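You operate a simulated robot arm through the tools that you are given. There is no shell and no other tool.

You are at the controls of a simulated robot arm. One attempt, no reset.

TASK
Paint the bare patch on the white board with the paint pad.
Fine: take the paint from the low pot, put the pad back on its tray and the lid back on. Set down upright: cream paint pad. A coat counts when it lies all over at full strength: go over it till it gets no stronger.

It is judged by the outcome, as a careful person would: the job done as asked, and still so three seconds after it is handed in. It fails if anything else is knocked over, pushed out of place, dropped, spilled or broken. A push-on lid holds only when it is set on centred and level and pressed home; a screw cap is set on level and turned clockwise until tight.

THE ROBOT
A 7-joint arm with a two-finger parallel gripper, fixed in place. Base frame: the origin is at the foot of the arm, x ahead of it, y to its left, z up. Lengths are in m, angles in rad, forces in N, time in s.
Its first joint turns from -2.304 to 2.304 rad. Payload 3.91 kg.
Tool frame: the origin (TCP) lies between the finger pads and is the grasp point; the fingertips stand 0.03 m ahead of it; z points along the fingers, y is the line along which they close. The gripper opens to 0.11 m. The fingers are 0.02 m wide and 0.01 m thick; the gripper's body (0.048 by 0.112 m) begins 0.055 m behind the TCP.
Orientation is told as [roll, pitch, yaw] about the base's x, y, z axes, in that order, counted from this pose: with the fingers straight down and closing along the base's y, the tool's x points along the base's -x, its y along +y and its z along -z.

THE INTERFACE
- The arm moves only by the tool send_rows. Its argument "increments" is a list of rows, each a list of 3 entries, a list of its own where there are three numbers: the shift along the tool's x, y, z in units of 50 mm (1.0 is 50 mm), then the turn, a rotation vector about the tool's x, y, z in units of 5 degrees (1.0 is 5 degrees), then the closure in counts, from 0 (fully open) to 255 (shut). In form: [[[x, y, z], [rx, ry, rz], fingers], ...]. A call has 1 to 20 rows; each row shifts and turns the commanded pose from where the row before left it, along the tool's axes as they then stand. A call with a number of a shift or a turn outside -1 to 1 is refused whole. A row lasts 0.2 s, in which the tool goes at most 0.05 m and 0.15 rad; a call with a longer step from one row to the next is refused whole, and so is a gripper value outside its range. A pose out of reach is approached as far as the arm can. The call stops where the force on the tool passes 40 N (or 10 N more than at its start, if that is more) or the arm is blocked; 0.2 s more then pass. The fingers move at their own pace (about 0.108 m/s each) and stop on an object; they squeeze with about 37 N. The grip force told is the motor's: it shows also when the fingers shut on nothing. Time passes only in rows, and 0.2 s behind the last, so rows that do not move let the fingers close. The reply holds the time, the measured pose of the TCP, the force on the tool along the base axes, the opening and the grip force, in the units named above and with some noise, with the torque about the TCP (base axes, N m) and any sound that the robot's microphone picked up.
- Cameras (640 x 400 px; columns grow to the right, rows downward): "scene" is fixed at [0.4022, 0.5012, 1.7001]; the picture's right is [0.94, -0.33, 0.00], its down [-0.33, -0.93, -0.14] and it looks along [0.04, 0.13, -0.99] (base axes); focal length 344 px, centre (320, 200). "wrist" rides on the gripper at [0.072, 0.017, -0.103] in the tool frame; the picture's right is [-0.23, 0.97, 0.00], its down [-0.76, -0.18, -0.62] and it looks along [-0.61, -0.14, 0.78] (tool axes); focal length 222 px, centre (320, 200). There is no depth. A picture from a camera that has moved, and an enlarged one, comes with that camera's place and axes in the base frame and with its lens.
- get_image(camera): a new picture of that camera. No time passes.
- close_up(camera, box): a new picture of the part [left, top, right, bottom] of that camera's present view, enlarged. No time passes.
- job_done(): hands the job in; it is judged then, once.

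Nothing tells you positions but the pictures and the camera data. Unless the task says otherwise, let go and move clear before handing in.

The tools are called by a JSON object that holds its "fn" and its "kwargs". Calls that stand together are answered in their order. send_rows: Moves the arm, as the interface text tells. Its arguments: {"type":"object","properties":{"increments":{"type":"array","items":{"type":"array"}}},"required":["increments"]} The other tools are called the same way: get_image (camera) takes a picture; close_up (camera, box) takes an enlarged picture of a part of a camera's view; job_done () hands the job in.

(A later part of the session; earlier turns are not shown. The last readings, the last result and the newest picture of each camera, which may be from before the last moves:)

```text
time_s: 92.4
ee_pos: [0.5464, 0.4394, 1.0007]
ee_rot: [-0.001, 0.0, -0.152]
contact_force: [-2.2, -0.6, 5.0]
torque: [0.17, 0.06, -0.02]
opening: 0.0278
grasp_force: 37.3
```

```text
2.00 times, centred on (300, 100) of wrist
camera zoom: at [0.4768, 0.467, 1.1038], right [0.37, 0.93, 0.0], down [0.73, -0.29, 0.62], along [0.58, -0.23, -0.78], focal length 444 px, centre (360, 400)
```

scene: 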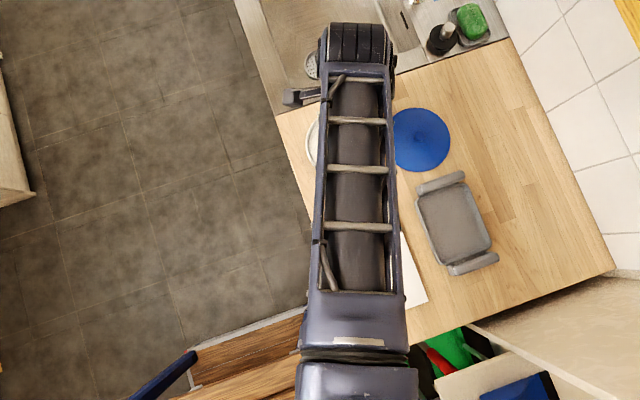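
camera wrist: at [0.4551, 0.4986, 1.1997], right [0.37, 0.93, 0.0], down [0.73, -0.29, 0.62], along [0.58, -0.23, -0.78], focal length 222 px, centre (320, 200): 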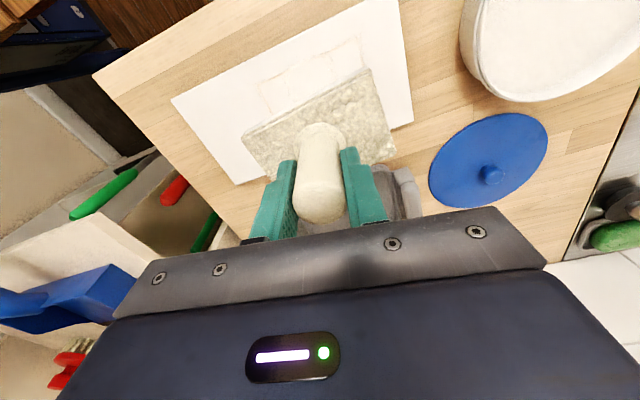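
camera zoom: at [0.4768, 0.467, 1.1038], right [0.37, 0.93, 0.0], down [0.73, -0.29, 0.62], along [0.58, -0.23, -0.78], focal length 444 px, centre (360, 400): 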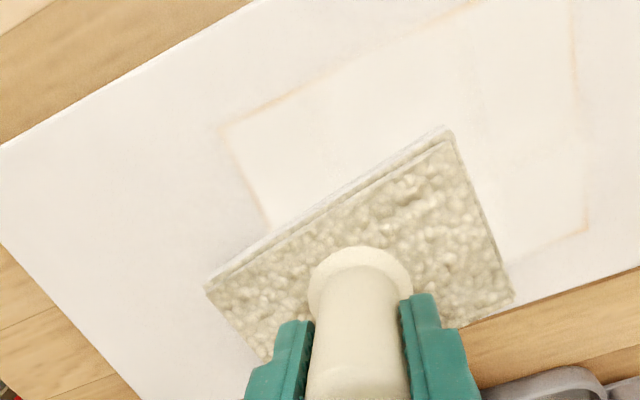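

{"fn": "close_up", "kwargs": {"camera": "wrist", "box": [240, 0, 440, 130]}}

{"fn": "close_up", "kwargs": {"camera": "wrist", "box": [390, 70, 460, 130]}}

```text
3.08 times, centred on (340, 65) of wrist
camera zoom: at [0.4768, 0.467, 1.1038], right [0.37, 0.93, 0.0], down [0.73, -0.29, 0.62], along [0.58, -0.23, -0.78], focal length 684 px, centre (258, 615)
```

zoom: 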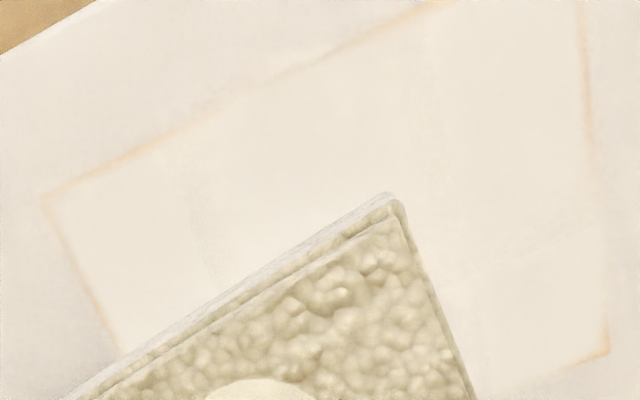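

```text
6.67 times, centred on (425, 100) of wrist
camera zoom: at [0.4768, 0.467, 1.1038], right [0.37, 0.93, 0.0], down [0.73, -0.29, 0.62], along [0.58, -0.23, -0.78], focal length 1481 px, centre (-380, 867)
```

zoom: 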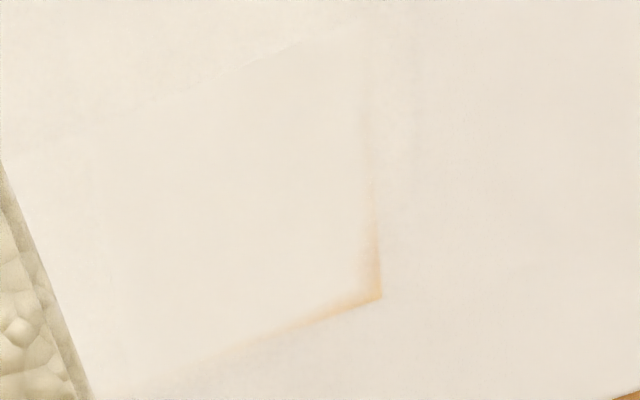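

The +x,+y corner remains the weakest spot. I'll scrub specifically over that corner and see whether it gets stronger.

{"fn": "send_rows", "kwargs": {"increments": [[[0.048, 0.317, 0.005], [0, 0, 0], 255], [[0.048, 0.317, 0.005], [0, 0, 0], 255], [[0.048, 0.317, 0], [0, 0, 0], 255], [[0.048, 0.317, 0], [0, 0, 0], 255], [[0.22, -0.033, 0], [0, 0, 0], 255], [[0.036, 0.238, 0], [0, 0, 0], 255], [[-0.22, 0.033, 0], [0, 0, 0], 255], [[-0.036, -0.238, 0], [0, 0, 0], 255], [[0.22, -0.033, 0], [0, 0, 0], 255], [[0.036, 0.238, 0], [0, 0, 0], 255], [[-0.22, 0.033, 0], [0, 0, 0], 255], [[-0.036, -0.238, 0], [0, 0, 0], 255], [[0.22, -0.033, 0], [0, 0, 0], 255], [[0.036, 0.238, 0], [0, 0, 0], 255], [[-0.22, 0.033, 0], [0, 0, 0], 255], [[-0.036, -0.238, 0], [0, 0, 0], 255], [[0, 0, 0], [0, 0, 0], 255]]}}

```text
time_s: 96.0
ee_pos: [0.5464, 0.5025, 1.0011]
ee_rot: [-0.001, 0.0, -0.152]
contact_force: [2.7, 4.3, 12.6]
torque: [0.25, -0.11, 0.03]
opening: 0.0281
grasp_force: 37.4
```

{"fn": "send_rows", "kwargs": {"increments": [[[-0.048, -0.317, 0], [0, 0, 0], 255], [[-0.048, -0.317, 0], [0, 0, 0], 255], [[-0.048, -0.317, 0], [0, 0, 0], 255], [[-0.048, -0.317, 0], [0, 0, 0], 255], [[0, 0, 0], [0, 0, 0], 255]]}}

{"fn": "close_up", "kwargs": {"camera": "wrist", "box": [240, 0, 440, 130]}}

{"fn": "close_up", "kwargs": {"camera": "wrist", "box": [390, 70, 460, 130]}}

```text
time_s: 97.2
ee_pos: [0.5462, 0.4387, 0.9996]
ee_rot: [-0.001, 0.001, -0.152]
contact_force: [0.8, 4.3, 21.4]
torque: [0.25, 0.01, 0.06]
opening: 0.0279
grasp_force: 36.9
```

```text
3.08 times, centred on (340, 65) of wrist
camera zoom: at [0.4768, 0.4668, 1.1035], right [0.37, 0.93, 0.0], down [0.73, -0.29, 0.62], along [0.58, -0.23, -0.78], focal length 684 px, centre (258, 615)
```

zoom: 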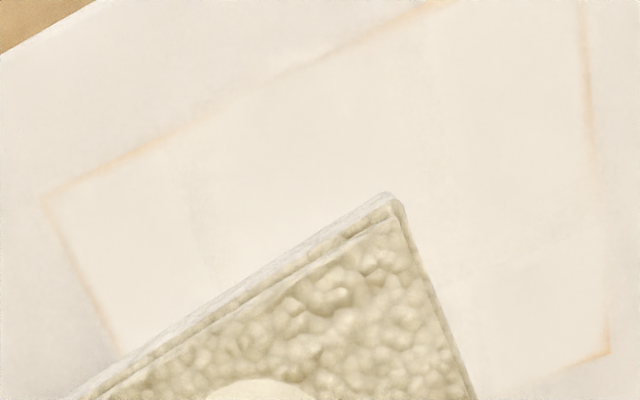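

```text
6.67 times, centred on (425, 100) of wrist
camera zoom: at [0.4768, 0.4668, 1.1035], right [0.37, 0.93, 0.0], down [0.73, -0.29, 0.62], along [0.58, -0.23, -0.78], focal length 1481 px, centre (-380, 867)
```

zoom: 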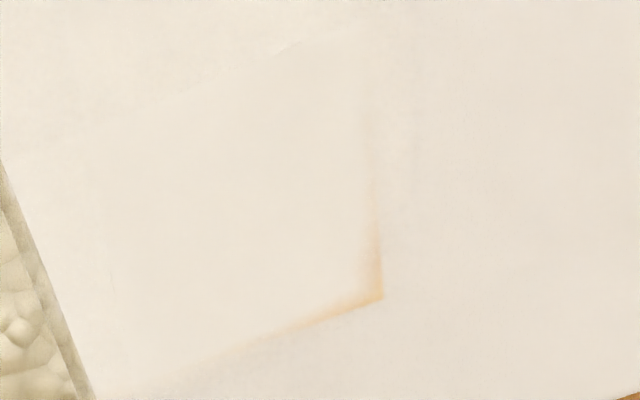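

The corner did not change, so the pad is likely dry. I'll dip again.

{"fn": "send_rows", "kwargs": {"increments": [[[0, 0, -0.3], [0, 0, 0], 255], [[0, 0, -0.6], [0, 0, 0], 255], [[0, 0, -0.7], [0, 0, 0], 255], [[0, 0, -0.4], [0, 0, 0], 255], [[0.15, 0.564, 0], [0, 0, 0], 255], [[0.15, 0.564, 0], [0, 0, 0], 255], [[0.15, 0.564, 0], [0, 0, 0], 255], [[0.15, 0.564, 0], [0, 0, 0], 255], [[0.15, 0.564, 0], [0, 0, 0], 255], [[0.15, 0.564, 0], [0, 0, 0], 255], [[0.15, 0.564, 0], [0, 0, 0], 255], [[0.15, 0.564, 0], [0, 0, 0], 255], [[0.15, 0.564, 0], [0, 0, 0], 255], [[0, 0, 0], [0, 0, 0], 255]]}}

{"fn": "get_image", "kwargs": {"camera": "wrist"}}

{"fn": "close_up", "kwargs": {"camera": "wrist", "box": [20, 40, 260, 200]}}

{"fn": "close_up", "kwargs": {"camera": "wrist", "box": [200, 0, 440, 240]}}

```text
time_s: 100.2
ee_pos: [0.5182, 0.7015, 1.1006]
ee_rot: [-0.001, 0.001, -0.152]
contact_force: [0.1, 0.3, -1.3]
torque: [0.01, 0.01, 0.01]
opening: 0.0281
grasp_force: 37.0
```

```text
taken
camera wrist: at [0.4491, 0.729, 1.2028], right [0.37, 0.93, 0.0], down [0.73, -0.29, 0.62], along [0.58, -0.23, -0.78], focal length 222 px, centre (320, 200)
```

wrist: 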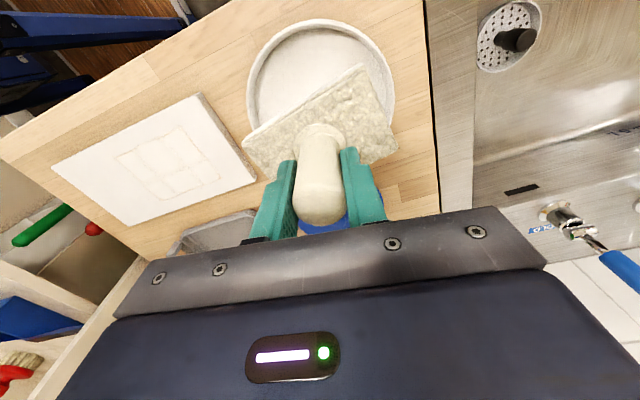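

```text
2.50 times, centred on (140, 120) of wrist
camera zoom: at [0.4491, 0.729, 1.2028], right [0.37, 0.93, 0.0], down [0.73, -0.29, 0.62], along [0.58, -0.23, -0.78], focal length 555 px, centre (770, 400)
```

zoom: 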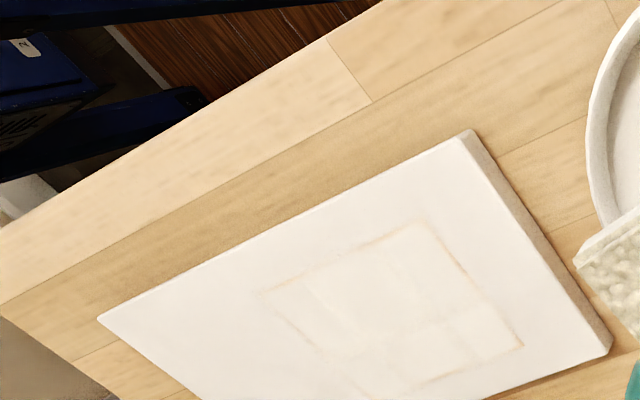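

```text
1.67 times, centred on (320, 120) of wrist
camera zoom: at [0.4491, 0.729, 1.2028], right [0.37, 0.93, 0.0], down [0.73, -0.29, 0.62], along [0.58, -0.23, -0.78], focal length 370 px, centre (320, 333)
```

zoom: 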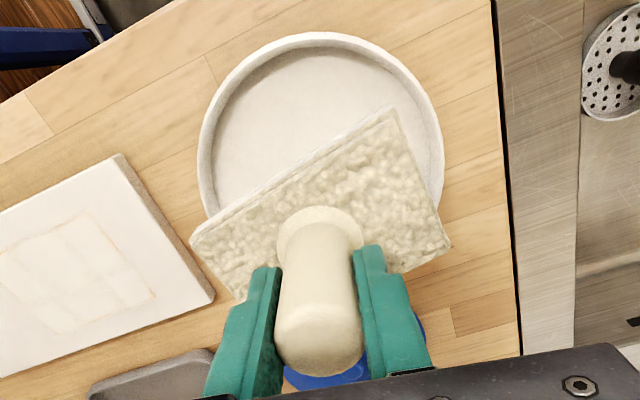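

{"fn": "close_up", "kwargs": {"camera": "wrist", "box": [105, 115, 225, 205]}}

```text
4.44 times, centred on (165, 160) of wrist
camera zoom: at [0.4491, 0.729, 1.2028], right [0.37, 0.93, 0.0], down [0.73, -0.29, 0.62], along [0.58, -0.23, -0.78], focal length 987 px, centre (1009, 378)
```

zoom: 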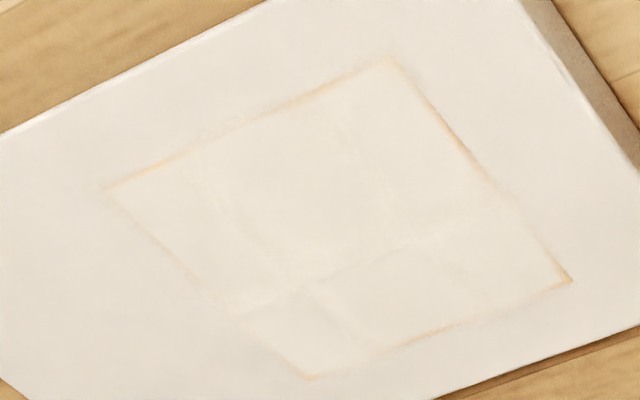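

The interior is nearly uniform, with only faint seams and border lines left. I'll dip once more for another thorough coat.

{"fn": "send_rows", "kwargs": {"increments": [[[0.02, -0.02, 0.4], [0, 0, 0], 255], [[0, 0, 0.5], [0, 0, 0], 255], [[0, 0, 0.4], [0, 0, 0], 255], [[0, 0, 0.26], [0, 0, 0], 255], [[0, 0, 0], [0, 0, 0], 255]]}}

{"fn": "close_up", "kwargs": {"camera": "wrist", "box": [200, 0, 440, 240]}}

```text
time_s: 101.4
ee_pos: [0.5172, 0.6998, 1.022]
ee_rot: [-0.002, -0.001, -0.15]
contact_force: [-1.0, -0.1, -1.3]
torque: [-0.01, 0.01, -0.04]
opening: 0.0277
grasp_force: 37.4
```

```text
1.67 times, centred on (320, 120) of wrist
camera zoom: at [0.4475, 0.7277, 1.1252], right [0.37, 0.93, 0.0], down [0.73, -0.29, 0.62], along [0.58, -0.23, -0.78], focal length 370 px, centre (320, 333)
```

zoom: 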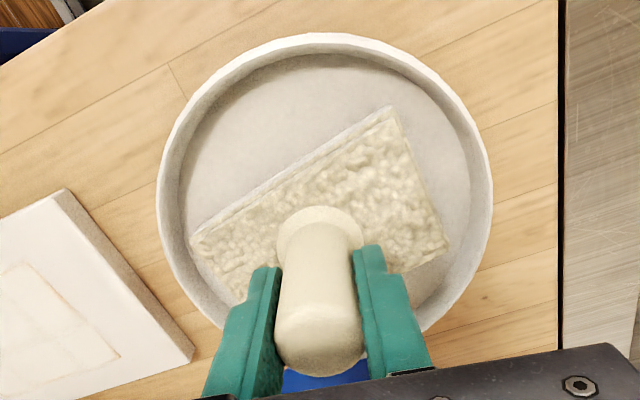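

The pad has turned further in the grip, about 17° relative to the gripper. I'll turn the gripper to square it again, then dip.

{"fn": "send_rows", "kwargs": {"increments": [[[0, 0, -0.1], [0, 0, 0.87], 255], [[0, 0, 0], [0, 0, 0.87], 255], [[0, 0, 0], [0, 0, 0], 255]]}}

{"fn": "close_up", "kwargs": {"camera": "wrist", "box": [200, 0, 440, 240]}}

```text
time_s: 102.2
ee_pos: [0.517, 0.6993, 1.0271]
ee_rot: [-0.003, 0.001, -0.305]
contact_force: [-0.2, -0.2, -1.2]
torque: [0.01, -0.02, 0.01]
opening: 0.0281
grasp_force: 37.3
```

```text
1.67 times, centred on (320, 120) of wrist
camera zoom: at [0.4526, 0.7376, 1.1302], right [0.51, 0.86, 0.0], down [0.67, -0.4, 0.62], along [0.54, -0.32, -0.78], focal length 370 px, centre (320, 333)
```

zoom: 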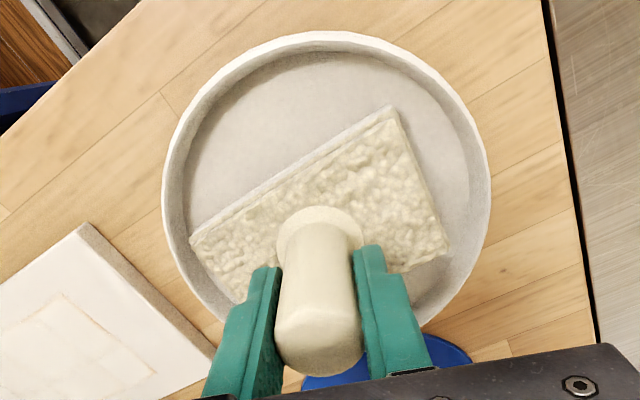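

{"fn": "send_rows", "kwargs": {"increments": [[[0, 0, 0.12], [0, 0, 0], 255], [[0, 0, 0.08], [0, 0, 0], 255], [[0, 0, 0.03], [0, 0, 0], 255], [[0, 0, 0], [0, 0, 0], 255]]}}

```text
time_s: 103.2
ee_pos: [0.5168, 0.6998, 1.0161]
ee_rot: [-0.001, 0.002, -0.304]
contact_force: [0.5, -0.9, 16.4]
torque: [0.0, 0.16, -0.03]
opening: 0.0277
grasp_force: 36.7
```

{"fn": "send_rows", "kwargs": {"increments": [[[0, 0, 0], [0, 0, 0], 255], [[0, 0, 0], [0, 0, 0], 255], [[0, 0, 0], [0, 0, 0], 255], [[0, 0, 0], [0, 0, 0], 255], [[0, 0, 0], [0, 0, 0], 255], [[0, 0, 0], [0, 0, 0], 255], [[0, 0, -0.05], [0, 0, 0], 255], [[0, 0, -0.1], [0, 0, 0], 255], [[0, 0, -0.2], [0, 0, 0], 255], [[0, 0, 0], [0, 0, 0], 255], [[0, 0, 0], [0, 0, 0], 255], [[0, 0, 0], [0, 0, 0], 255], [[0, 0, 0], [0, 0, 0], 255], [[0, 0, 0], [0, 0, 0], 255], [[0, 0, 0], [0, 0, 0], 255]]}}

{"fn": "close_up", "kwargs": {"camera": "wrist", "box": [200, 0, 440, 240]}}

```text
time_s: 106.4
ee_pos: [0.5156, 0.6998, 1.033]
ee_rot: [-0.001, 0.0, -0.303]
contact_force: [-0.3, -0.3, -1.5]
torque: [0.03, -0.01, 0.0]
opening: 0.0281
grasp_force: 37.0
```

```text
1.67 times, centred on (320, 120) of wrist
camera zoom: at [0.4523, 0.7374, 1.1358], right [0.51, 0.86, 0.0], down [0.67, -0.4, 0.62], along [0.54, -0.32, -0.78], focal length 370 px, centre (320, 333)
```

zoom: 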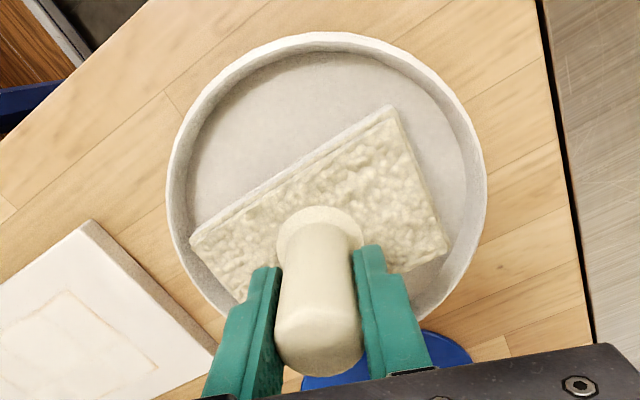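

The pad is loaded and square. I'll carry it straight to the weak +x,+y corner this time.

{"fn": "send_rows", "kwargs": {"increments": [[[0, 0, -0.4], [0, 0, 0], 255], [[0, 0, -0.5], [0, 0, 0], 255], [[0, 0, -0.4], [0, 0, 0], 255], [[-0.249, -0.512, 0], [0, 0, 0], 255], [[-0.249, -0.512, 0], [0, 0, 0], 255], [[-0.249, -0.512, 0], [0, 0, 0], 255], [[-0.249, -0.512, 0], [0, 0, 0], 255], [[-0.249, -0.512, 0], [0, 0, 0], 255], [[-0.249, -0.512, 0], [0, 0, 0], 255], [[-0.249, -0.512, 0], [0, 0, 0], 255], [[0, 0, 0.5], [0, 0, 0], 255], [[0, 0, 0.6], [0, 0, 0], 255], [[0, 0, 0.5], [0, 0, 0], 255], [[0, 0, 0.2], [0, 0, 0], 255], [[0, 0, 0], [0, 0, 0], 255]]}}

{"fn": "get_image", "kwargs": {"camera": "wrist"}}

{"fn": "close_up", "kwargs": {"camera": "wrist", "box": [140, 0, 460, 200]}}

```text
time_s: 109.6
ee_pos: [0.5447, 0.5018, 1.0073]
ee_rot: [-0.001, -0.001, -0.304]
contact_force: [0.0, 0.8, -1.5]
torque: [0.0, 0.03, -0.01]
opening: 0.0278
grasp_force: 37.5
```

```text
taken
camera wrist: at [0.4809, 0.5405, 1.1108], right [0.51, 0.86, 0.0], down [0.67, -0.4, 0.62], along [0.54, -0.32, -0.78], focal length 222 px, centre (320, 200)
```

wrist: 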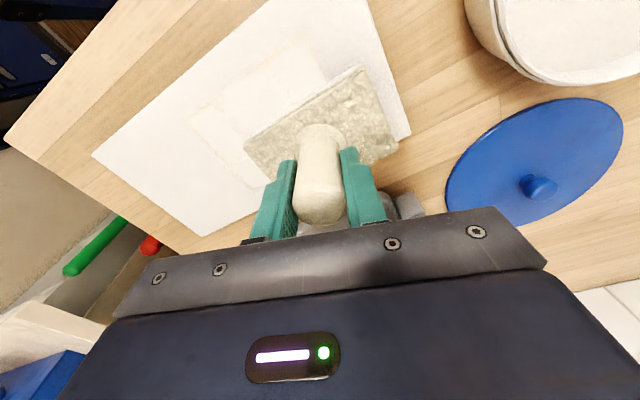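

```text
2.00 times, centred on (300, 100) of wrist
camera zoom: at [0.4809, 0.5405, 1.1108], right [0.51, 0.86, 0.0], down [0.67, -0.4, 0.62], along [0.54, -0.32, -0.78], focal length 444 px, centre (360, 400)
```

zoom: 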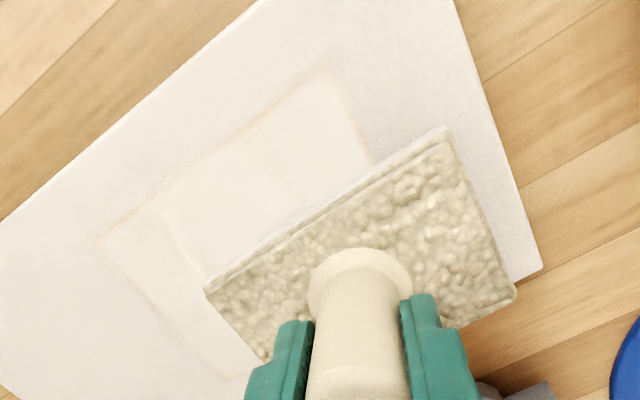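

{"fn": "send_rows", "kwargs": {"increments": [[[0, 0, 0.06], [0, 0, 0], 255], [[0, 0, 0.04], [0, 0, 0], 255], [[0, 0, 0.03], [0, 0, 0], 255], [[0, 0, 0], [0, 0, 0], 255]]}}

```text
time_s: 110.6
ee_pos: [0.5471, 0.5023, 1.0015]
ee_rot: [-0.003, 0.0, -0.303]
contact_force: [1.1, -0.5, -1.3]
torque: [0.0, -0.02, 0.01]
opening: 0.0278
grasp_force: 36.6
```

{"fn": "send_rows", "kwargs": {"increments": [[[0, 0, 0.02], [0, 0, 0], 255], [[0, 0, 0.02], [0, 0, 0], 255], [[0, 0, 0], [0, 0, 0], 255]]}}

```text
time_s: 111.4
ee_pos: [0.5457, 0.5021, 1.0006]
ee_rot: [-0.002, -0.001, -0.303]
contact_force: [0.1, -1.9, 10.4]
torque: [0.07, -0.11, 0.01]
opening: 0.0279
grasp_force: 37.0
```

Contact is light at about 10 N. I'll scrub small circles at this corner, then stroke toward −y and look back at it.

{"fn": "send_rows", "kwargs": {"increments": [[[0.21, -0.065, 0.005], [0, 0, 0], 255], [[-0.071, -0.229, 0], [0, 0, 0], 255], [[-0.21, 0.065, 0], [0, 0, 0], 255], [[0.071, 0.229, 0], [0, 0, 0], 255], [[0.21, -0.065, 0], [0, 0, 0], 255], [[-0.071, -0.229, 0], [0, 0, 0], 255], [[-0.21, 0.065, 0], [0, 0, 0], 255], [[0.071, 0.229, 0], [0, 0, 0], 255], [[-0.094, -0.306, 0], [0, 0, 0], 255], [[-0.094, -0.306, 0], [0, 0, 0], 255], [[-0.094, -0.306, 0], [0, 0, 0], 255], [[-0.094, -0.306, 0], [0, 0, 0], 255], [[0, 0, 0], [0, 0, 0], 255]]}}

{"fn": "close_up", "kwargs": {"camera": "wrist", "box": [260, 0, 460, 130]}}

{"fn": "close_up", "kwargs": {"camera": "wrist", "box": [140, 0, 460, 200]}}

```text
time_s: 114.2
ee_pos: [0.5451, 0.4383, 0.9996]
ee_rot: [-0.002, -0.001, -0.303]
contact_force: [-0.7, 9.6, 34.6]
torque: [0.33, 0.0, -0.01]
opening: 0.0282
grasp_force: 36.4
```

```text
3.08 times, centred on (360, 65) of wrist
camera zoom: at [0.4809, 0.4761, 1.1029], right [0.51, 0.86, 0.0], down [0.67, -0.4, 0.62], along [0.54, -0.32, -0.78], focal length 684 px, centre (197, 615)
```

zoom: 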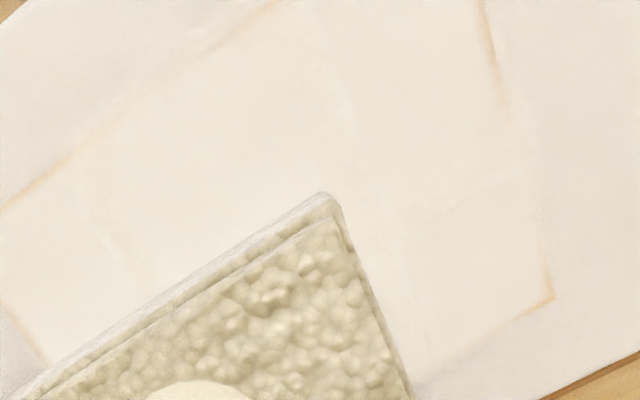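

```text
2.00 times, centred on (300, 100) of wrist
camera zoom: at [0.4809, 0.4761, 1.1029], right [0.51, 0.86, 0.0], down [0.67, -0.4, 0.62], along [0.54, -0.32, -0.78], focal length 444 px, centre (360, 400)
```

zoom: 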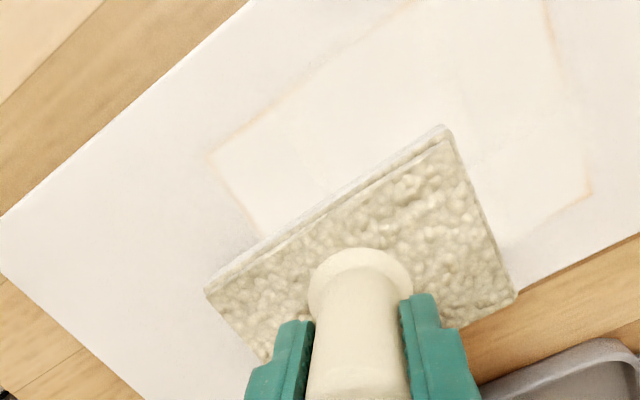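

The border line looks unchanged even right after a fresh scrub, so it may be the patch's own edge. I'll finish with a full systematic coat of long strokes while the pad is loaded, with slightly less pressure.

{"fn": "send_rows", "kwargs": {"increments": [[[0.21, -0.065, -0.025], [0, 0, 0], 255], [[0.094, 0.306, 0], [0, 0, 0], 255], [[0.094, 0.306, 0], [0, 0, 0], 255], [[0.094, 0.306, 0], [0, 0, 0], 255], [[0.094, 0.306, 0], [0, 0, 0], 255], [[0.21, -0.065, 0], [0, 0, 0], 255], [[-0.094, -0.306, 0], [0, 0, 0], 255], [[-0.094, -0.306, 0], [0, 0, 0], 255], [[-0.094, -0.306, 0], [0, 0, 0], 255], [[-0.094, -0.306, 0], [0, 0, 0], 255], [[0.21, -0.065, 0], [0, 0, 0], 255], [[0.094, 0.306, 0], [0, 0, 0], 255], [[0.094, 0.306, 0], [0, 0, 0], 255], [[0.094, 0.306, 0], [0, 0, 0], 255], [[0.094, 0.306, 0], [0, 0, 0], 255], [[0.21, -0.065, 0], [0, 0, 0], 255], [[-0.094, -0.306, 0], [0, 0, 0], 255], [[-0.094, -0.306, 0], [0, 0, 0], 255], [[-0.094, -0.306, 0], [0, 0, 0], 255], [[-0.094, -0.306, 0], [0, 0, 0], 255]]}}

{"fn": "close_up", "kwargs": {"camera": "wrist", "box": [140, 0, 460, 200]}}

```text
time_s: 118.4
ee_pos: [0.5016, 0.4378, 1.0004]
ee_rot: [-0.003, -0.001, -0.304]
contact_force: [-0.6, 0.1, -1.4]
torque: [-0.02, 0.0, 0.01]
opening: 0.0278
grasp_force: 36.9
```

```text
2.00 times, centred on (300, 100) of wrist
camera zoom: at [0.4372, 0.4767, 1.1035], right [0.51, 0.86, 0.0], down [0.67, -0.4, 0.62], along [0.54, -0.32, -0.78], focal length 444 px, centre (360, 400)
```

zoom: 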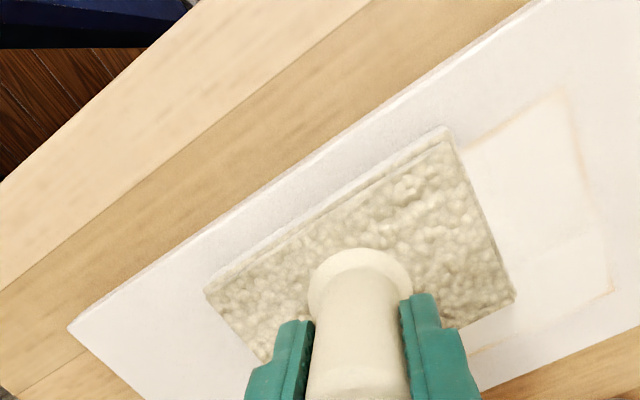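

There is no contact at this spot, so part of that pass was too light. I'll press down slightly and repeat the raster.

{"fn": "send_rows", "kwargs": {"increments": [[[0, 0, 0.02], [0, 0, 0], 255], [[0, 0, 0.01], [0, 0, 0], 255], [[0, 0, 0], [0, 0, 0], 255]]}}

```text
time_s: 119.2
ee_pos: [0.5009, 0.4379, 0.9995]
ee_rot: [-0.002, 0.0, -0.303]
contact_force: [-1.5, -3.6, 15.8]
torque: [0.05, 0.07, -0.06]
opening: 0.0279
grasp_force: 37.1
```

{"fn": "send_rows", "kwargs": {"increments": [[[0.094, 0.306, 0], [0, 0, 0], 255], [[0.094, 0.306, 0], [0, 0, 0], 255], [[0.094, 0.306, 0], [0, 0, 0], 255], [[0.094, 0.306, 0], [0, 0, 0], 255], [[-0.21, 0.065, 0], [0, 0, 0], 255], [[-0.094, -0.306, 0], [0, 0, 0], 255], [[-0.094, -0.306, 0], [0, 0, 0], 255], [[-0.094, -0.306, 0], [0, 0, 0], 255], [[-0.094, -0.306, 0], [0, 0, 0], 255], [[0, 0, 0], [0, 0, 0], 255]]}}

```text
time_s: 121.4
ee_pos: [0.513, 0.4371, 0.9998]
ee_rot: [-0.002, 0.001, -0.304]
contact_force: [0.6, 10.0, 28.4]
torque: [0.26, -0.13, 0.05]
opening: 0.0279
grasp_force: 36.9
```

{"fn": "send_rows", "kwargs": {"increments": [[[-0.21, 0.065, -0.008], [0, 0, 0], 255], [[0.094, 0.306, 0], [0, 0, 0], 255], [[0.094, 0.306, 0], [0, 0, 0], 255], [[0.094, 0.306, 0], [0, 0, 0], 255], [[0.094, 0.306, 0], [0, 0, 0], 255], [[-0.21, 0.065, 0], [0, 0, 0], 255], [[-0.094, -0.306, 0], [0, 0, 0], 255], [[-0.094, -0.306, 0], [0, 0, 0], 255], [[-0.094, -0.306, 0], [0, 0, 0], 255], [[-0.094, -0.306, 0], [0, 0, 0], 255], [[-0.21, 0.065, 0], [0, 0, 0], 255], [[0.094, 0.306, 0], [0, 0, 0], 255], [[0.094, 0.306, 0], [0, 0, 0], 255], [[0.094, 0.306, 0], [0, 0, 0], 255], [[0.094, 0.306, 0], [0, 0, 0], 255], [[0, 0, 0], [0, 0, 0], 255]]}}

{"fn": "close_up", "kwargs": {"camera": "wrist", "box": [140, 0, 460, 200]}}

```text
time_s: 124.8
ee_pos: [0.5459, 0.5023, 1.0003]
ee_rot: [0.0, 0.001, -0.305]
contact_force: [-0.6, -1.0, 2.7]
torque: [0.07, -0.09, 0.02]
opening: 0.0279
grasp_force: 37.4
```

```text
2.00 times, centred on (300, 100) of wrist
camera zoom: at [0.4815, 0.5413, 1.1026], right [0.51, 0.86, 0.0], down [0.67, -0.4, 0.62], along [0.54, -0.32, -0.78], focal length 444 px, centre (360, 400)
```

zoom: 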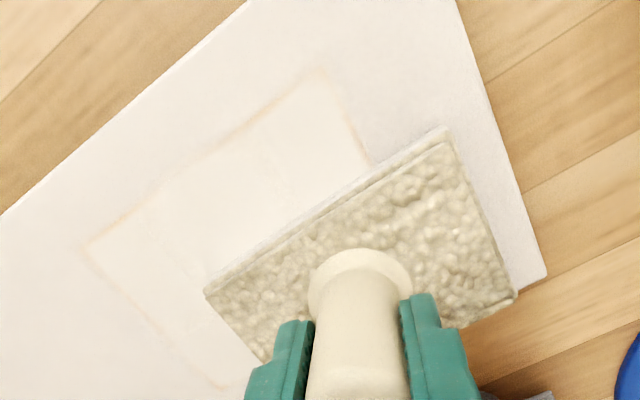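

The interior looks even now. I'll lift and swing over the tray so the scene camera gets an unobstructed view of the patch.

{"fn": "send_rows", "kwargs": {"increments": [[[0, 0, -0.3], [0, 0, 0], 255], [[0, 0, -0.6], [0, 0, 0], 255], [[0, 0, -0.7], [0, 0, 0], 255], [[0, 0, -0.6], [0, 0, 0], 255], [[-0.4, -0.008, 0], [0, 0, 0], 255], [[-0.54, -0.008, 0], [0, 0, 0], 255], [[-0.54, -0.008, 0], [0, 0, 0], 255], [[-0.54, -0.008, 0], [0, 0, 0], 255], [[-0.54, -0.008, 0], [0, 0, 0], 255], [[-0.54, -0.008, 0], [0, 0, 0], 255], [[-0.14, -0.008, 0], [0, 0, 0], 255], [[0, 0, 0], [0, 0, 0], 255]]}}

{"fn": "get_image", "kwargs": {"camera": "scene"}}

{"fn": "close_up", "kwargs": {"camera": "scene", "box": [330, 185, 430, 325]}}

{"fn": "close_up", "kwargs": {"camera": "scene", "box": [340, 205, 410, 280]}}

{"fn": "get_image", "kwargs": {"camera": "wrist"}}

```text
time_s: 127.4
ee_pos: [0.6999, 0.4513, 1.109]
ee_rot: [-0.001, 0.0, -0.304]
contact_force: [0.1, -0.1, -0.2]
torque: [0.03, -0.03, 0.0]
opening: 0.028
grasp_force: 37.0
```

```text
taken
```

scene: 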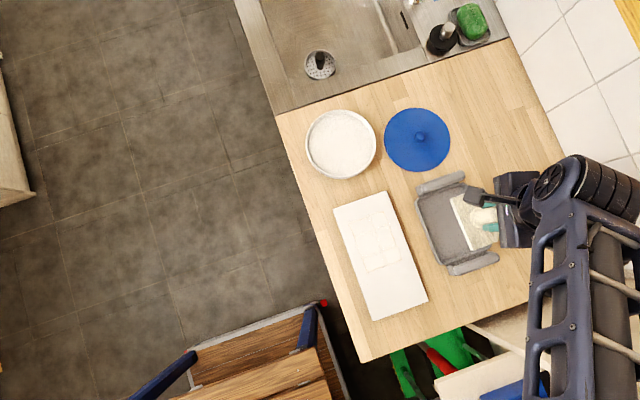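

```text
2.86 times, centred on (380, 255) of scene
camera zoom: at [0.4022, 0.5012, 1.7001], right [0.94, -0.33, 0.0], down [-0.33, -0.93, -0.14], along [0.04, 0.13, -0.99], focal length 984 px, centre (149, 43)
```

zoom: 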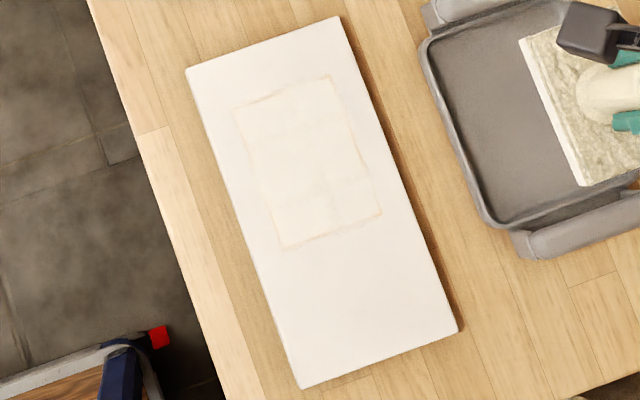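

```text
5.33 times, centred on (375, 242) of scene
camera zoom: at [0.4022, 0.5012, 1.7001], right [0.94, -0.33, 0.0], down [-0.33, -0.93, -0.14], along [0.04, 0.13, -0.99], focal length 1837 px, centre (27, -27)
```

zoom: 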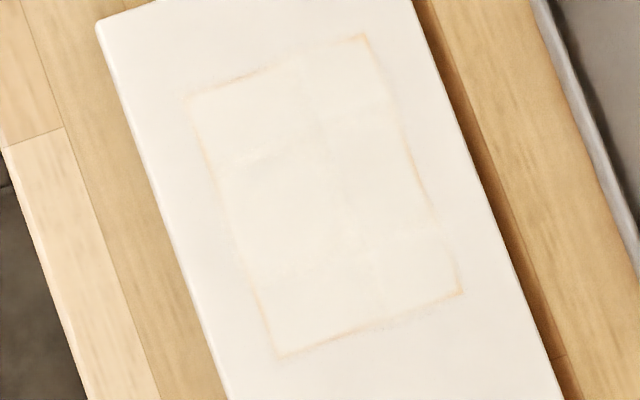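

```text
taken
camera wrist: at [0.6355, 0.4896, 1.2125], right [0.51, 0.86, 0.0], down [0.67, -0.4, 0.62], along [0.54, -0.32, -0.78], focal length 222 px, centre (320, 200)
```

wrist: 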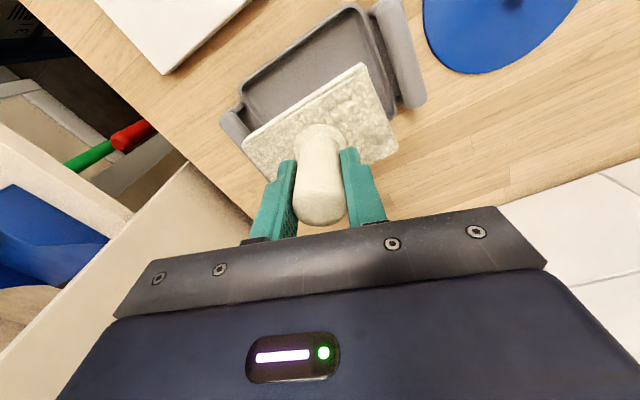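

The coat is almost uniform, with only faint border lines and seams, and nothing else has moved. I'll do one more dip and a full firm coat, then compare from this same view.

{"fn": "send_rows", "kwargs": {"increments": [[[0.3, 0.22, 0], [0, 0, 0], 255], [[0.55, 0.406, 0], [0, 0, 0], 255], [[0.55, 0.406, 0], [0, 0, 0], 255], [[0.55, 0.406, 0], [0, 0, 0], 255], [[0.55, 0.406, 0], [0, 0, 0], 255], [[0.55, 0.406, 0], [0, 0, 0], 255], [[0.55, 0.406, 0], [0, 0, 0], 255], [[0.55, 0.406, 0], [0, 0, 0], 255], [[0.55, 0.406, 0], [0, 0, 0], 255], [[0.264, 0.198, 0], [0, 0, 0], 255], [[0, 0, 0.5], [0, 0, 0], 255], [[0, 0, 0.6], [0, 0, 0], 255], [[0, 0, 0.5], [0, 0, 0], 255], [[0, 0, 0], [0, 0, 0], 255]]}}

{"fn": "close_up", "kwargs": {"camera": "wrist", "box": [200, 0, 440, 240]}}

```text
time_s: 130.4
ee_pos: [0.5172, 0.6994, 1.0287]
ee_rot: [-0.002, 0.001, -0.304]
contact_force: [1.3, -0.7, -1.0]
torque: [-0.01, -0.02, 0.01]
opening: 0.0278
grasp_force: 37.1
```

```text
1.67 times, centred on (320, 120) of wrist
camera zoom: at [0.4533, 0.7386, 1.1323], right [0.51, 0.86, 0.0], down [0.67, -0.4, 0.62], along [0.54, -0.32, -0.78], focal length 370 px, centre (320, 333)
```

zoom: 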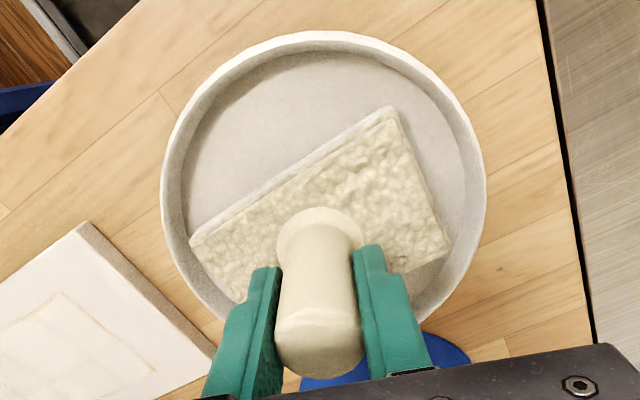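

Still inside the rim with the pad square. I'll dip gently to about 15–20 N, hold, then raise and let it settle.

{"fn": "send_rows", "kwargs": {"increments": [[[0, 0, 0.12], [0, 0, 0], 255], [[0, 0, 0.08], [0, 0, 0], 255], [[0, 0, 0.04], [0, 0, 0], 255], [[0, 0, 0.02], [0, 0, 0], 255], [[0, 0, 0], [0, 0, 0], 255]]}}

```text
time_s: 131.6
ee_pos: [0.5165, 0.7003, 1.0156]
ee_rot: [-0.003, 0.0, -0.302]
contact_force: [0.0, 0.5, -0.1]
torque: [0.03, 0.0, 0.03]
opening: 0.0279
grasp_force: 36.8
```

{"fn": "send_rows", "kwargs": {"increments": [[[0, 0, 0.02], [0, 0, 0], 255], [[0, 0, 0.01], [0, 0, 0], 255], [[0, 0, 0], [0, 0, 0], 255], [[0, 0, 0], [0, 0, 0], 255], [[0, 0, 0], [0, 0, 0], 255]]}}

```text
time_s: 132.8
ee_pos: [0.5174, 0.7004, 1.015]
ee_rot: [0.0, -0.001, -0.303]
contact_force: [0.1, 2.4, 18.9]
torque: [0.07, -0.15, 0.02]
opening: 0.028
grasp_force: 37.4
```

{"fn": "send_rows", "kwargs": {"increments": [[[0, 0, 0], [0, 0, 0], 255], [[0, 0, 0], [0, 0, 0], 255], [[0, 0, 0], [0, 0, 0], 255], [[0, 0, -0.05], [0, 0, 0], 255], [[0, 0, -0.1], [0, 0, 0], 255], [[0, 0, -0.2], [0, 0, 0], 255], [[0, 0, 0], [0, 0, 0], 255], [[0, 0, 0], [0, 0, 0], 255], [[0, 0, 0], [0, 0, 0], 255], [[0, 0, 0], [0, 0, 0], 255], [[0, 0, 0], [0, 0, 0], 255], [[0, 0, 0], [0, 0, 0], 255], [[0, 0, -0.4], [0, 0, 0], 255], [[0, 0, -0.5], [0, 0, 0], 255], [[0, 0, -0.4], [0, 0, 0], 255]]}}

{"fn": "send_rows", "kwargs": {"increments": [[[-0.142, -0.565, 0], [0, 0, 0], 255], [[-0.142, -0.565, 0], [0, 0, 0], 255], [[-0.142, -0.565, 0], [0, 0, 0], 255], [[-0.142, -0.565, 0], [0, 0, 0], 255], [[-0.142, -0.565, 0], [0, 0, 0], 255], [[-0.142, -0.565, 0], [0, 0, 0], 255], [[-0.142, -0.565, 0], [0, 0, 0], 255], [[-0.142, -0.565, 0], [0, 0, 0], 255], [[-0.142, -0.565, 0], [0, 0, 0], 255], [[0, 0, 0.5], [0, 0, 0], 255], [[0, 0, 0.6], [0, 0, 0], 255], [[0, 0, 0.5], [0, 0, 0], 255], [[0, 0, 0.2], [0, 0, 0], 255], [[0, 0, 0], [0, 0, 0], 255]]}}

{"fn": "close_up", "kwargs": {"camera": "wrist", "box": [140, 0, 460, 200]}}

```text
time_s: 136.0
ee_pos: [0.5184, 0.7, 1.0974]
ee_rot: [-0.003, 0.0, -0.304]
contact_force: [-0.1, 0.1, -1.3]
torque: [-0.03, 0.03, -0.01]
opening: 0.028
grasp_force: 36.8
```

```text
time_s: 139.0
ee_pos: [0.5014, 0.4398, 1.0075]
ee_rot: [-0.002, 0.0, -0.302]
contact_force: [0.2, 0.2, -1.1]
torque: [0.0, 0.03, -0.01]
opening: 0.0278
grasp_force: 36.7
```

```text
2.00 times, centred on (300, 100) of wrist
camera zoom: at [0.4381, 0.4774, 1.1107], right [0.51, 0.86, 0.0], down [0.67, -0.4, 0.62], along [0.54, -0.32, -0.78], focal length 444 px, centre (360, 400)
```

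zoom: 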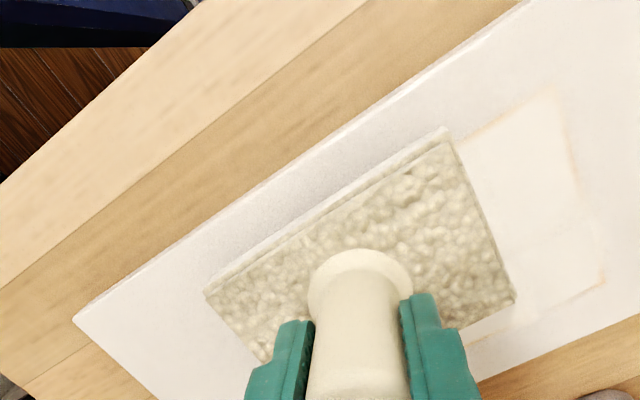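

{"fn": "send_rows", "kwargs": {"increments": [[[0, 0, 0.08], [0, 0, 0], 255], [[0, 0, 0.05], [0, 0, 0], 255], [[0, 0, 0.03], [0, 0, 0], 255], [[0, 0, 0], [0, 0, 0], 255]]}}

```text
time_s: 140.0
ee_pos: [0.5019, 0.4391, 0.9999]
ee_rot: [-0.002, 0.0, -0.301]
contact_force: [0.0, -0.3, 1.9]
torque: [0.12, -0.07, -0.01]
opening: 0.0279
grasp_force: 37.3
```

{"fn": "send_rows", "kwargs": {"increments": [[[0, 0, 0.02], [0, 0, 0], 255], [[0.094, 0.306, 0.003], [0, 0, 0], 255], [[0.094, 0.306, 0.003], [0, 0, 0], 255], [[0.094, 0.306, 0.003], [0, 0, 0], 255], [[0.094, 0.306, 0.003], [0, 0, 0], 255], [[-0.21, 0.065, 0], [0, 0, 0], 255], [[-0.094, -0.306, -0.002], [0, 0, 0], 255], [[-0.094, -0.306, -0.002], [0, 0, 0], 255], [[-0.094, -0.306, -0.002], [0, 0, 0], 255], [[-0.094, -0.306, -0.002], [0, 0, 0], 255], [[0, 0, 0], [0, 0, 0], 255]]}}

```text
time_s: 142.4
ee_pos: [0.5136, 0.4382, 1.0]
ee_rot: [-0.002, 0.0, -0.301]
contact_force: [0.0, 8.2, 21.2]
torque: [0.33, -0.04, 0.06]
opening: 0.0281
grasp_force: 37.9
```

{"fn": "send_rows", "kwargs": {"increments": [[[-0.21, 0.065, 0], [0, 0, 0], 255], [[0.094, 0.306, 0.002], [0, 0, 0], 255], [[0.094, 0.306, 0.002], [0, 0, 0], 255], [[0.094, 0.306, 0.002], [0, 0, 0], 255], [[0.094, 0.306, 0.002], [0, 0, 0], 255], [[0, 0, 0], [0, 0, 0], 255]]}}

{"fn": "send_rows", "kwargs": {"increments": [[[-0.21, 0.065, 0], [0, 0, 0], 255], [[-0.094, -0.306, -0.002], [0, 0, 0], 255], [[-0.094, -0.306, -0.002], [0, 0, 0], 255], [[-0.094, -0.306, -0.002], [0, 0, 0], 255], [[-0.094, -0.306, -0.002], [0, 0, 0], 255], [[0, 0, 0], [0, 0, 0], 255]]}}

{"fn": "send_rows", "kwargs": {"increments": [[[-0.21, 0.065, 0], [0, 0, 0], 255], [[0.094, 0.306, 0.002], [0, 0, 0], 255], [[0.094, 0.306, 0.002], [0, 0, 0], 255], [[0.094, 0.306, 0.002], [0, 0, 0], 255], [[0.094, 0.306, 0.002], [0, 0, 0], 255], [[0, 0, 0], [0, 0, 0], 255]]}}

{"fn": "close_up", "kwargs": {"camera": "wrist", "box": [140, 0, 460, 200]}}

```text
time_s: 143.8
ee_pos: [0.5258, 0.5031, 0.9985]
ee_rot: [-0.001, -0.001, -0.303]
contact_force: [1.8, -11.8, 31.9]
torque: [-0.17, -0.17, -0.03]
opening: 0.0283
grasp_force: 36.9
```

```text
time_s: 145.2
ee_pos: [0.5359, 0.4375, 0.9979]
ee_rot: [-0.004, 0.001, -0.304]
contact_force: [-0.3, 0.3, 10.8]
torque: [0.18, -0.24, 0.05]
opening: 0.0281
grasp_force: 37.3
```

```text
time_s: 146.6
ee_pos: [0.5471, 0.5035, 0.9987]
ee_rot: [-0.003, 0.0, -0.305]
contact_force: [-0.2, 0.4, -1.7]
torque: [0.01, 0.03, -0.01]
opening: 0.0283
grasp_force: 37.1
```

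```text
2.00 times, centred on (300, 100) of wrist
camera zoom: at [0.4825, 0.5412, 1.1015], right [0.51, 0.86, 0.0], down [0.67, -0.4, 0.62], along [0.54, -0.32, -0.78], focal length 444 px, centre (360, 400)
```

zoom: 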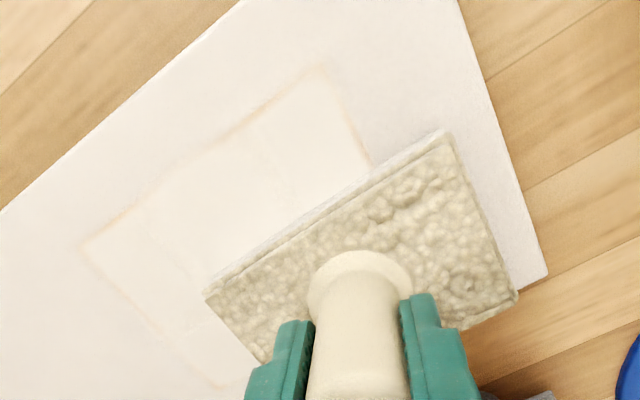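

Contact was lost here because the handle slid up slightly in the grip. I'll press down a touch more and continue on the +y end and corner.

{"fn": "send_rows", "kwargs": {"increments": [[[0, 0, 0.02], [0, 0, 0], 255], [[0, 0, 0.02], [0, 0, 0], 255], [[0, 0, 0], [0, 0, 0], 255]]}}

```text
time_s: 147.4
ee_pos: [0.5456, 0.5025, 0.9974]
ee_rot: [-0.003, 0.0, -0.305]
contact_force: [-0.8, -0.8, 30.4]
torque: [-0.05, 0.19, 0.0]
opening: 0.028
grasp_force: 37.1
```

{"fn": "send_rows", "kwargs": {"increments": [[[0.21, -0.065, -0.01], [0, 0, 0], 255], [[0.21, -0.065, 0], [0, 0, 0], 255], [[0.21, -0.065, 0], [0, 0, 0], 255], [[0.21, -0.065, 0], [0, 0, 0], 255], [[-0.071, -0.229, 0], [0, 0, 0], 255], [[-0.21, 0.065, 0], [0, 0, 0], 255], [[-0.21, 0.065, 0], [0, 0, 0], 255], [[-0.21, 0.065, 0], [0, 0, 0], 255], [[-0.21, 0.065, 0], [0, 0, 0], 255], [[0.071, 0.229, 0], [0, 0, 0], 255], [[0, 0, 0], [0, 0, 0], 255]]}}

{"fn": "send_rows", "kwargs": {"increments": [[[-0.094, -0.306, 0], [0, 0, 0], 255], [[-0.094, -0.306, 0], [0, 0, 0], 255], [[-0.094, -0.306, 0], [0, 0, 0], 255], [[-0.094, -0.306, 0], [0, 0, 0], 255], [[0, 0, 0], [0, 0, 0], 255]]}}

{"fn": "close_up", "kwargs": {"camera": "wrist", "box": [260, 0, 460, 130]}}

```text
time_s: 148.1
ee_pos: [0.5218, 0.5033, 0.9975]
ee_rot: [-0.001, -0.002, -0.303]
contact_force: [-3.0, -1.9, 8.3]
torque: [0.01, 0.52, 0.07]
opening: 0.0281
grasp_force: 37.1
stopped in row 3: the force on the tool passed its limit at 41 N (the readings are from after the stop); the commanded pose is now the measured one
```

```text
time_s: 149.3
ee_pos: [0.5217, 0.4386, 0.9988]
ee_rot: [0.0, -0.001, -0.304]
contact_force: [0.0, -0.1, 11.7]
torque: [0.13, 0.3, -0.03]
opening: 0.0279
grasp_force: 36.8
```

```text
3.08 times, centred on (360, 65) of wrist
camera zoom: at [0.4573, 0.4767, 1.1009], right [0.51, 0.86, 0.0], down [0.67, -0.4, 0.62], along [0.54, -0.32, -0.78], focal length 684 px, centre (197, 615)
```

zoom: 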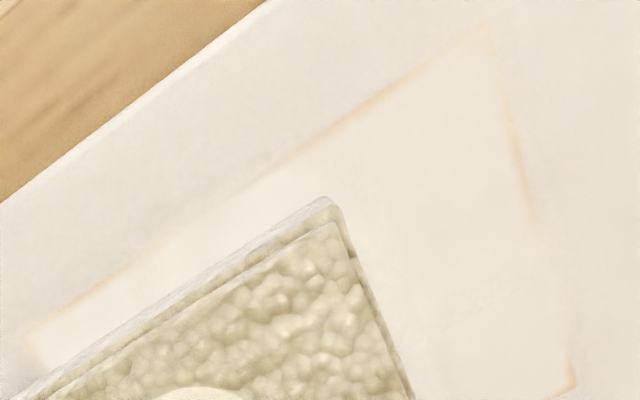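

The interior is uniform now and the border lines are shrinking. I'll concentrate on the perimeter, starting with the −x edge.

{"fn": "send_rows", "kwargs": {"increments": [[[0.229, -0.071, 0], [0, 0, 0], 255], [[0.229, -0.071, 0], [0, 0, 0], 255], [[-0.05, -0.16, 0.004], [0, 0, 0], 255], [[0, 0, 0], [0, 0, 0], 255]]}}

{"fn": "send_rows", "kwargs": {"increments": [[[0.0885, 0.2866, 0], [0, 0, 0], 255], [[0.0885, 0.2866, 0], [0, 0, 0], 255], [[0.0885, 0.2866, 0], [0, 0, 0], 255], [[0.0885, 0.2866, 0], [0, 0, 0], 255], [[0.0885, 0.2866, 0], [0, 0, 0], 255], [[0, 0, 0], [0, 0, 0], 255]]}}

```text
time_s: 150.3
ee_pos: [0.4968, 0.4306, 0.9993]
ee_rot: [0.0, -0.001, -0.304]
contact_force: [-2.7, 1.9, 6.4]
torque: [0.23, 0.42, 0.0]
opening: 0.0279
grasp_force: 37.1
```

```text
time_s: 151.7
ee_pos: [0.499, 0.5064, 0.9982]
ee_rot: [0.0, -0.002, -0.303]
contact_force: [1.1, -6.5, 18.1]
torque: [-0.17, 0.14, -0.01]
opening: 0.028
grasp_force: 37.2
```

{"fn": "send_rows", "kwargs": {"increments": [[[-0.0885, -0.2866, 0], [0, 0, 0], 255], [[-0.0885, -0.2866, 0], [0, 0, 0], 255], [[-0.0885, -0.2866, 0], [0, 0, 0], 255], [[-0.0885, -0.2866, 0], [0, 0, 0], 255], [[-0.0885, -0.2866, 0], [0, 0, 0], 255], [[0.0885, 0.2866, 0.002], [0, 0, 0], 255], [[0.0885, 0.2866, 0.002], [0, 0, 0], 255], [[0.0885, 0.2866, 0], [0, 0, 0], 255], [[0.0885, 0.2866, 0], [0, 0, 0], 255], [[0.0885, 0.2866, 0], [0, 0, 0], 255], [[0, 0, 0], [0, 0, 0], 255]]}}

{"fn": "send_rows", "kwargs": {"increments": [[[0.035, 0.115, 0], [0, 0, 0], 255], [[-0.239, 0.074, 0], [0, 0, 0], 255], [[-0.239, 0.074, 0], [0, 0, 0], 255], [[-0.239, 0.074, 0], [0, 0, 0], 255], [[-0.239, 0.074, 0], [0, 0, 0], 255], [[0, 0, 0], [0, 0, 0], 255]]}}

{"fn": "close_up", "kwargs": {"camera": "wrist", "box": [140, 0, 460, 200]}}

```text
time_s: 154.1
ee_pos: [0.4981, 0.5043, 0.9976]
ee_rot: [0.0, -0.002, -0.304]
contact_force: [0.3, -9.3, 23.6]
torque: [-0.28, -0.03, -0.07]
opening: 0.028
grasp_force: 37.2
```

```text
time_s: 155.5
ee_pos: [0.5456, 0.5126, 0.9982]
ee_rot: [0.0, -0.001, -0.303]
contact_force: [-8.0, -0.5, 23.5]
torque: [0.07, 0.51, -0.05]
opening: 0.0278
grasp_force: 36.6
```

```text
2.00 times, centred on (300, 100) of wrist
camera zoom: at [0.483, 0.5494, 1.1007], right [0.51, 0.86, 0.0], down [0.67, -0.4, 0.62], along [0.54, -0.32, -0.78], focal length 444 px, centre (360, 400)
```

zoom: 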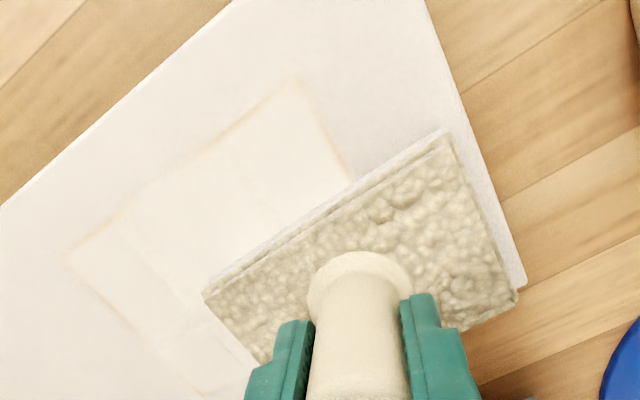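

{"fn": "send_rows", "kwargs": {"increments": [[[0.239, -0.074, -0.002], [0, 0, 0], 255], [[0.239, -0.074, 0], [0, 0, 0], 255], [[0.239, -0.074, 0], [0, 0, 0], 255], [[0.239, -0.074, 0], [0, 0, 0], 255], [[-0.239, 0.074, 0], [0, 0, 0], 255], [[-0.239, 0.074, 0], [0, 0, 0], 255], [[-0.239, 0.074, 0], [0, 0, 0], 255], [[-0.239, 0.074, 0], [0, 0, 0], 255], [[0, 0, 0], [0, 0, 0], 255]]}}

{"fn": "send_rows", "kwargs": {"increments": [[[-0.0885, -0.2866, 0], [0, 0, 0], 255], [[-0.0885, -0.2866, 0], [0, 0, 0], 255], [[-0.0885, -0.2866, 0], [0, 0, 0], 255], [[-0.0885, -0.2866, 0], [0, 0, 0], 255], [[-0.0885, -0.2866, 0], [0, 0, 0], 255], [[0.0885, 0.2866, 0], [0, 0, 0], 255], [[0.0885, 0.2866, 0], [0, 0, 0], 255], [[0.0885, 0.2866, 0], [0, 0, 0], 255], [[0.0885, 0.2866, 0], [0, 0, 0], 255], [[0.0885, 0.2866, 0], [0, 0, 0], 255], [[0, 0, 0], [0, 0, 0], 255]]}}

{"fn": "send_rows", "kwargs": {"increments": [[[-0.0885, -0.2866, 0], [0, 0, 0], 255], [[-0.0885, -0.2866, 0], [0, 0, 0], 255], [[-0.0885, -0.2866, 0], [0, 0, 0], 255], [[-0.0885, -0.2866, 0], [0, 0, 0], 255], [[-0.0885, -0.2866, 0], [0, 0, 0], 255], [[0, 0, 0], [0, 0, 0], 255]]}}

{"fn": "close_up", "kwargs": {"camera": "wrist", "box": [140, 0, 460, 200]}}

```text
time_s: 157.5
ee_pos: [0.5482, 0.5119, 0.9979]
ee_rot: [0.0, -0.002, -0.304]
contact_force: [-11.9, 0.2, 29.2]
torque: [0.02, 0.58, -0.04]
opening: 0.0279
grasp_force: 37.0
```

```text
time_s: 159.9
ee_pos: [0.5478, 0.5114, 0.9974]
ee_rot: [-0.001, -0.002, -0.303]
contact_force: [0.3, -9.6, 24.1]
torque: [-0.28, -0.18, -0.1]
opening: 0.028
grasp_force: 36.9
```

```text
time_s: 161.3
ee_pos: [0.5479, 0.436, 0.9983]
ee_rot: [0.001, -0.002, -0.305]
contact_force: [-1.1, 2.2, 14.6]
torque: [0.24, -0.14, -0.05]
opening: 0.0281
grasp_force: 37.1
```

```text
2.00 times, centred on (300, 100) of wrist
camera zoom: at [0.483, 0.4749, 1.1007], right [0.51, 0.86, 0.0], down [0.67, -0.4, 0.62], along [0.54, -0.32, -0.78], focal length 444 px, centre (360, 400)
```

zoom: 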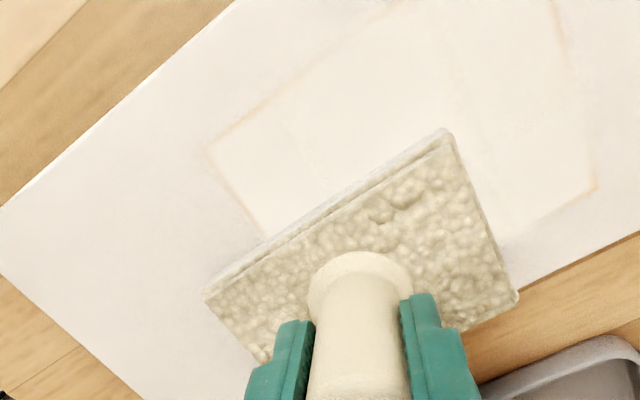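

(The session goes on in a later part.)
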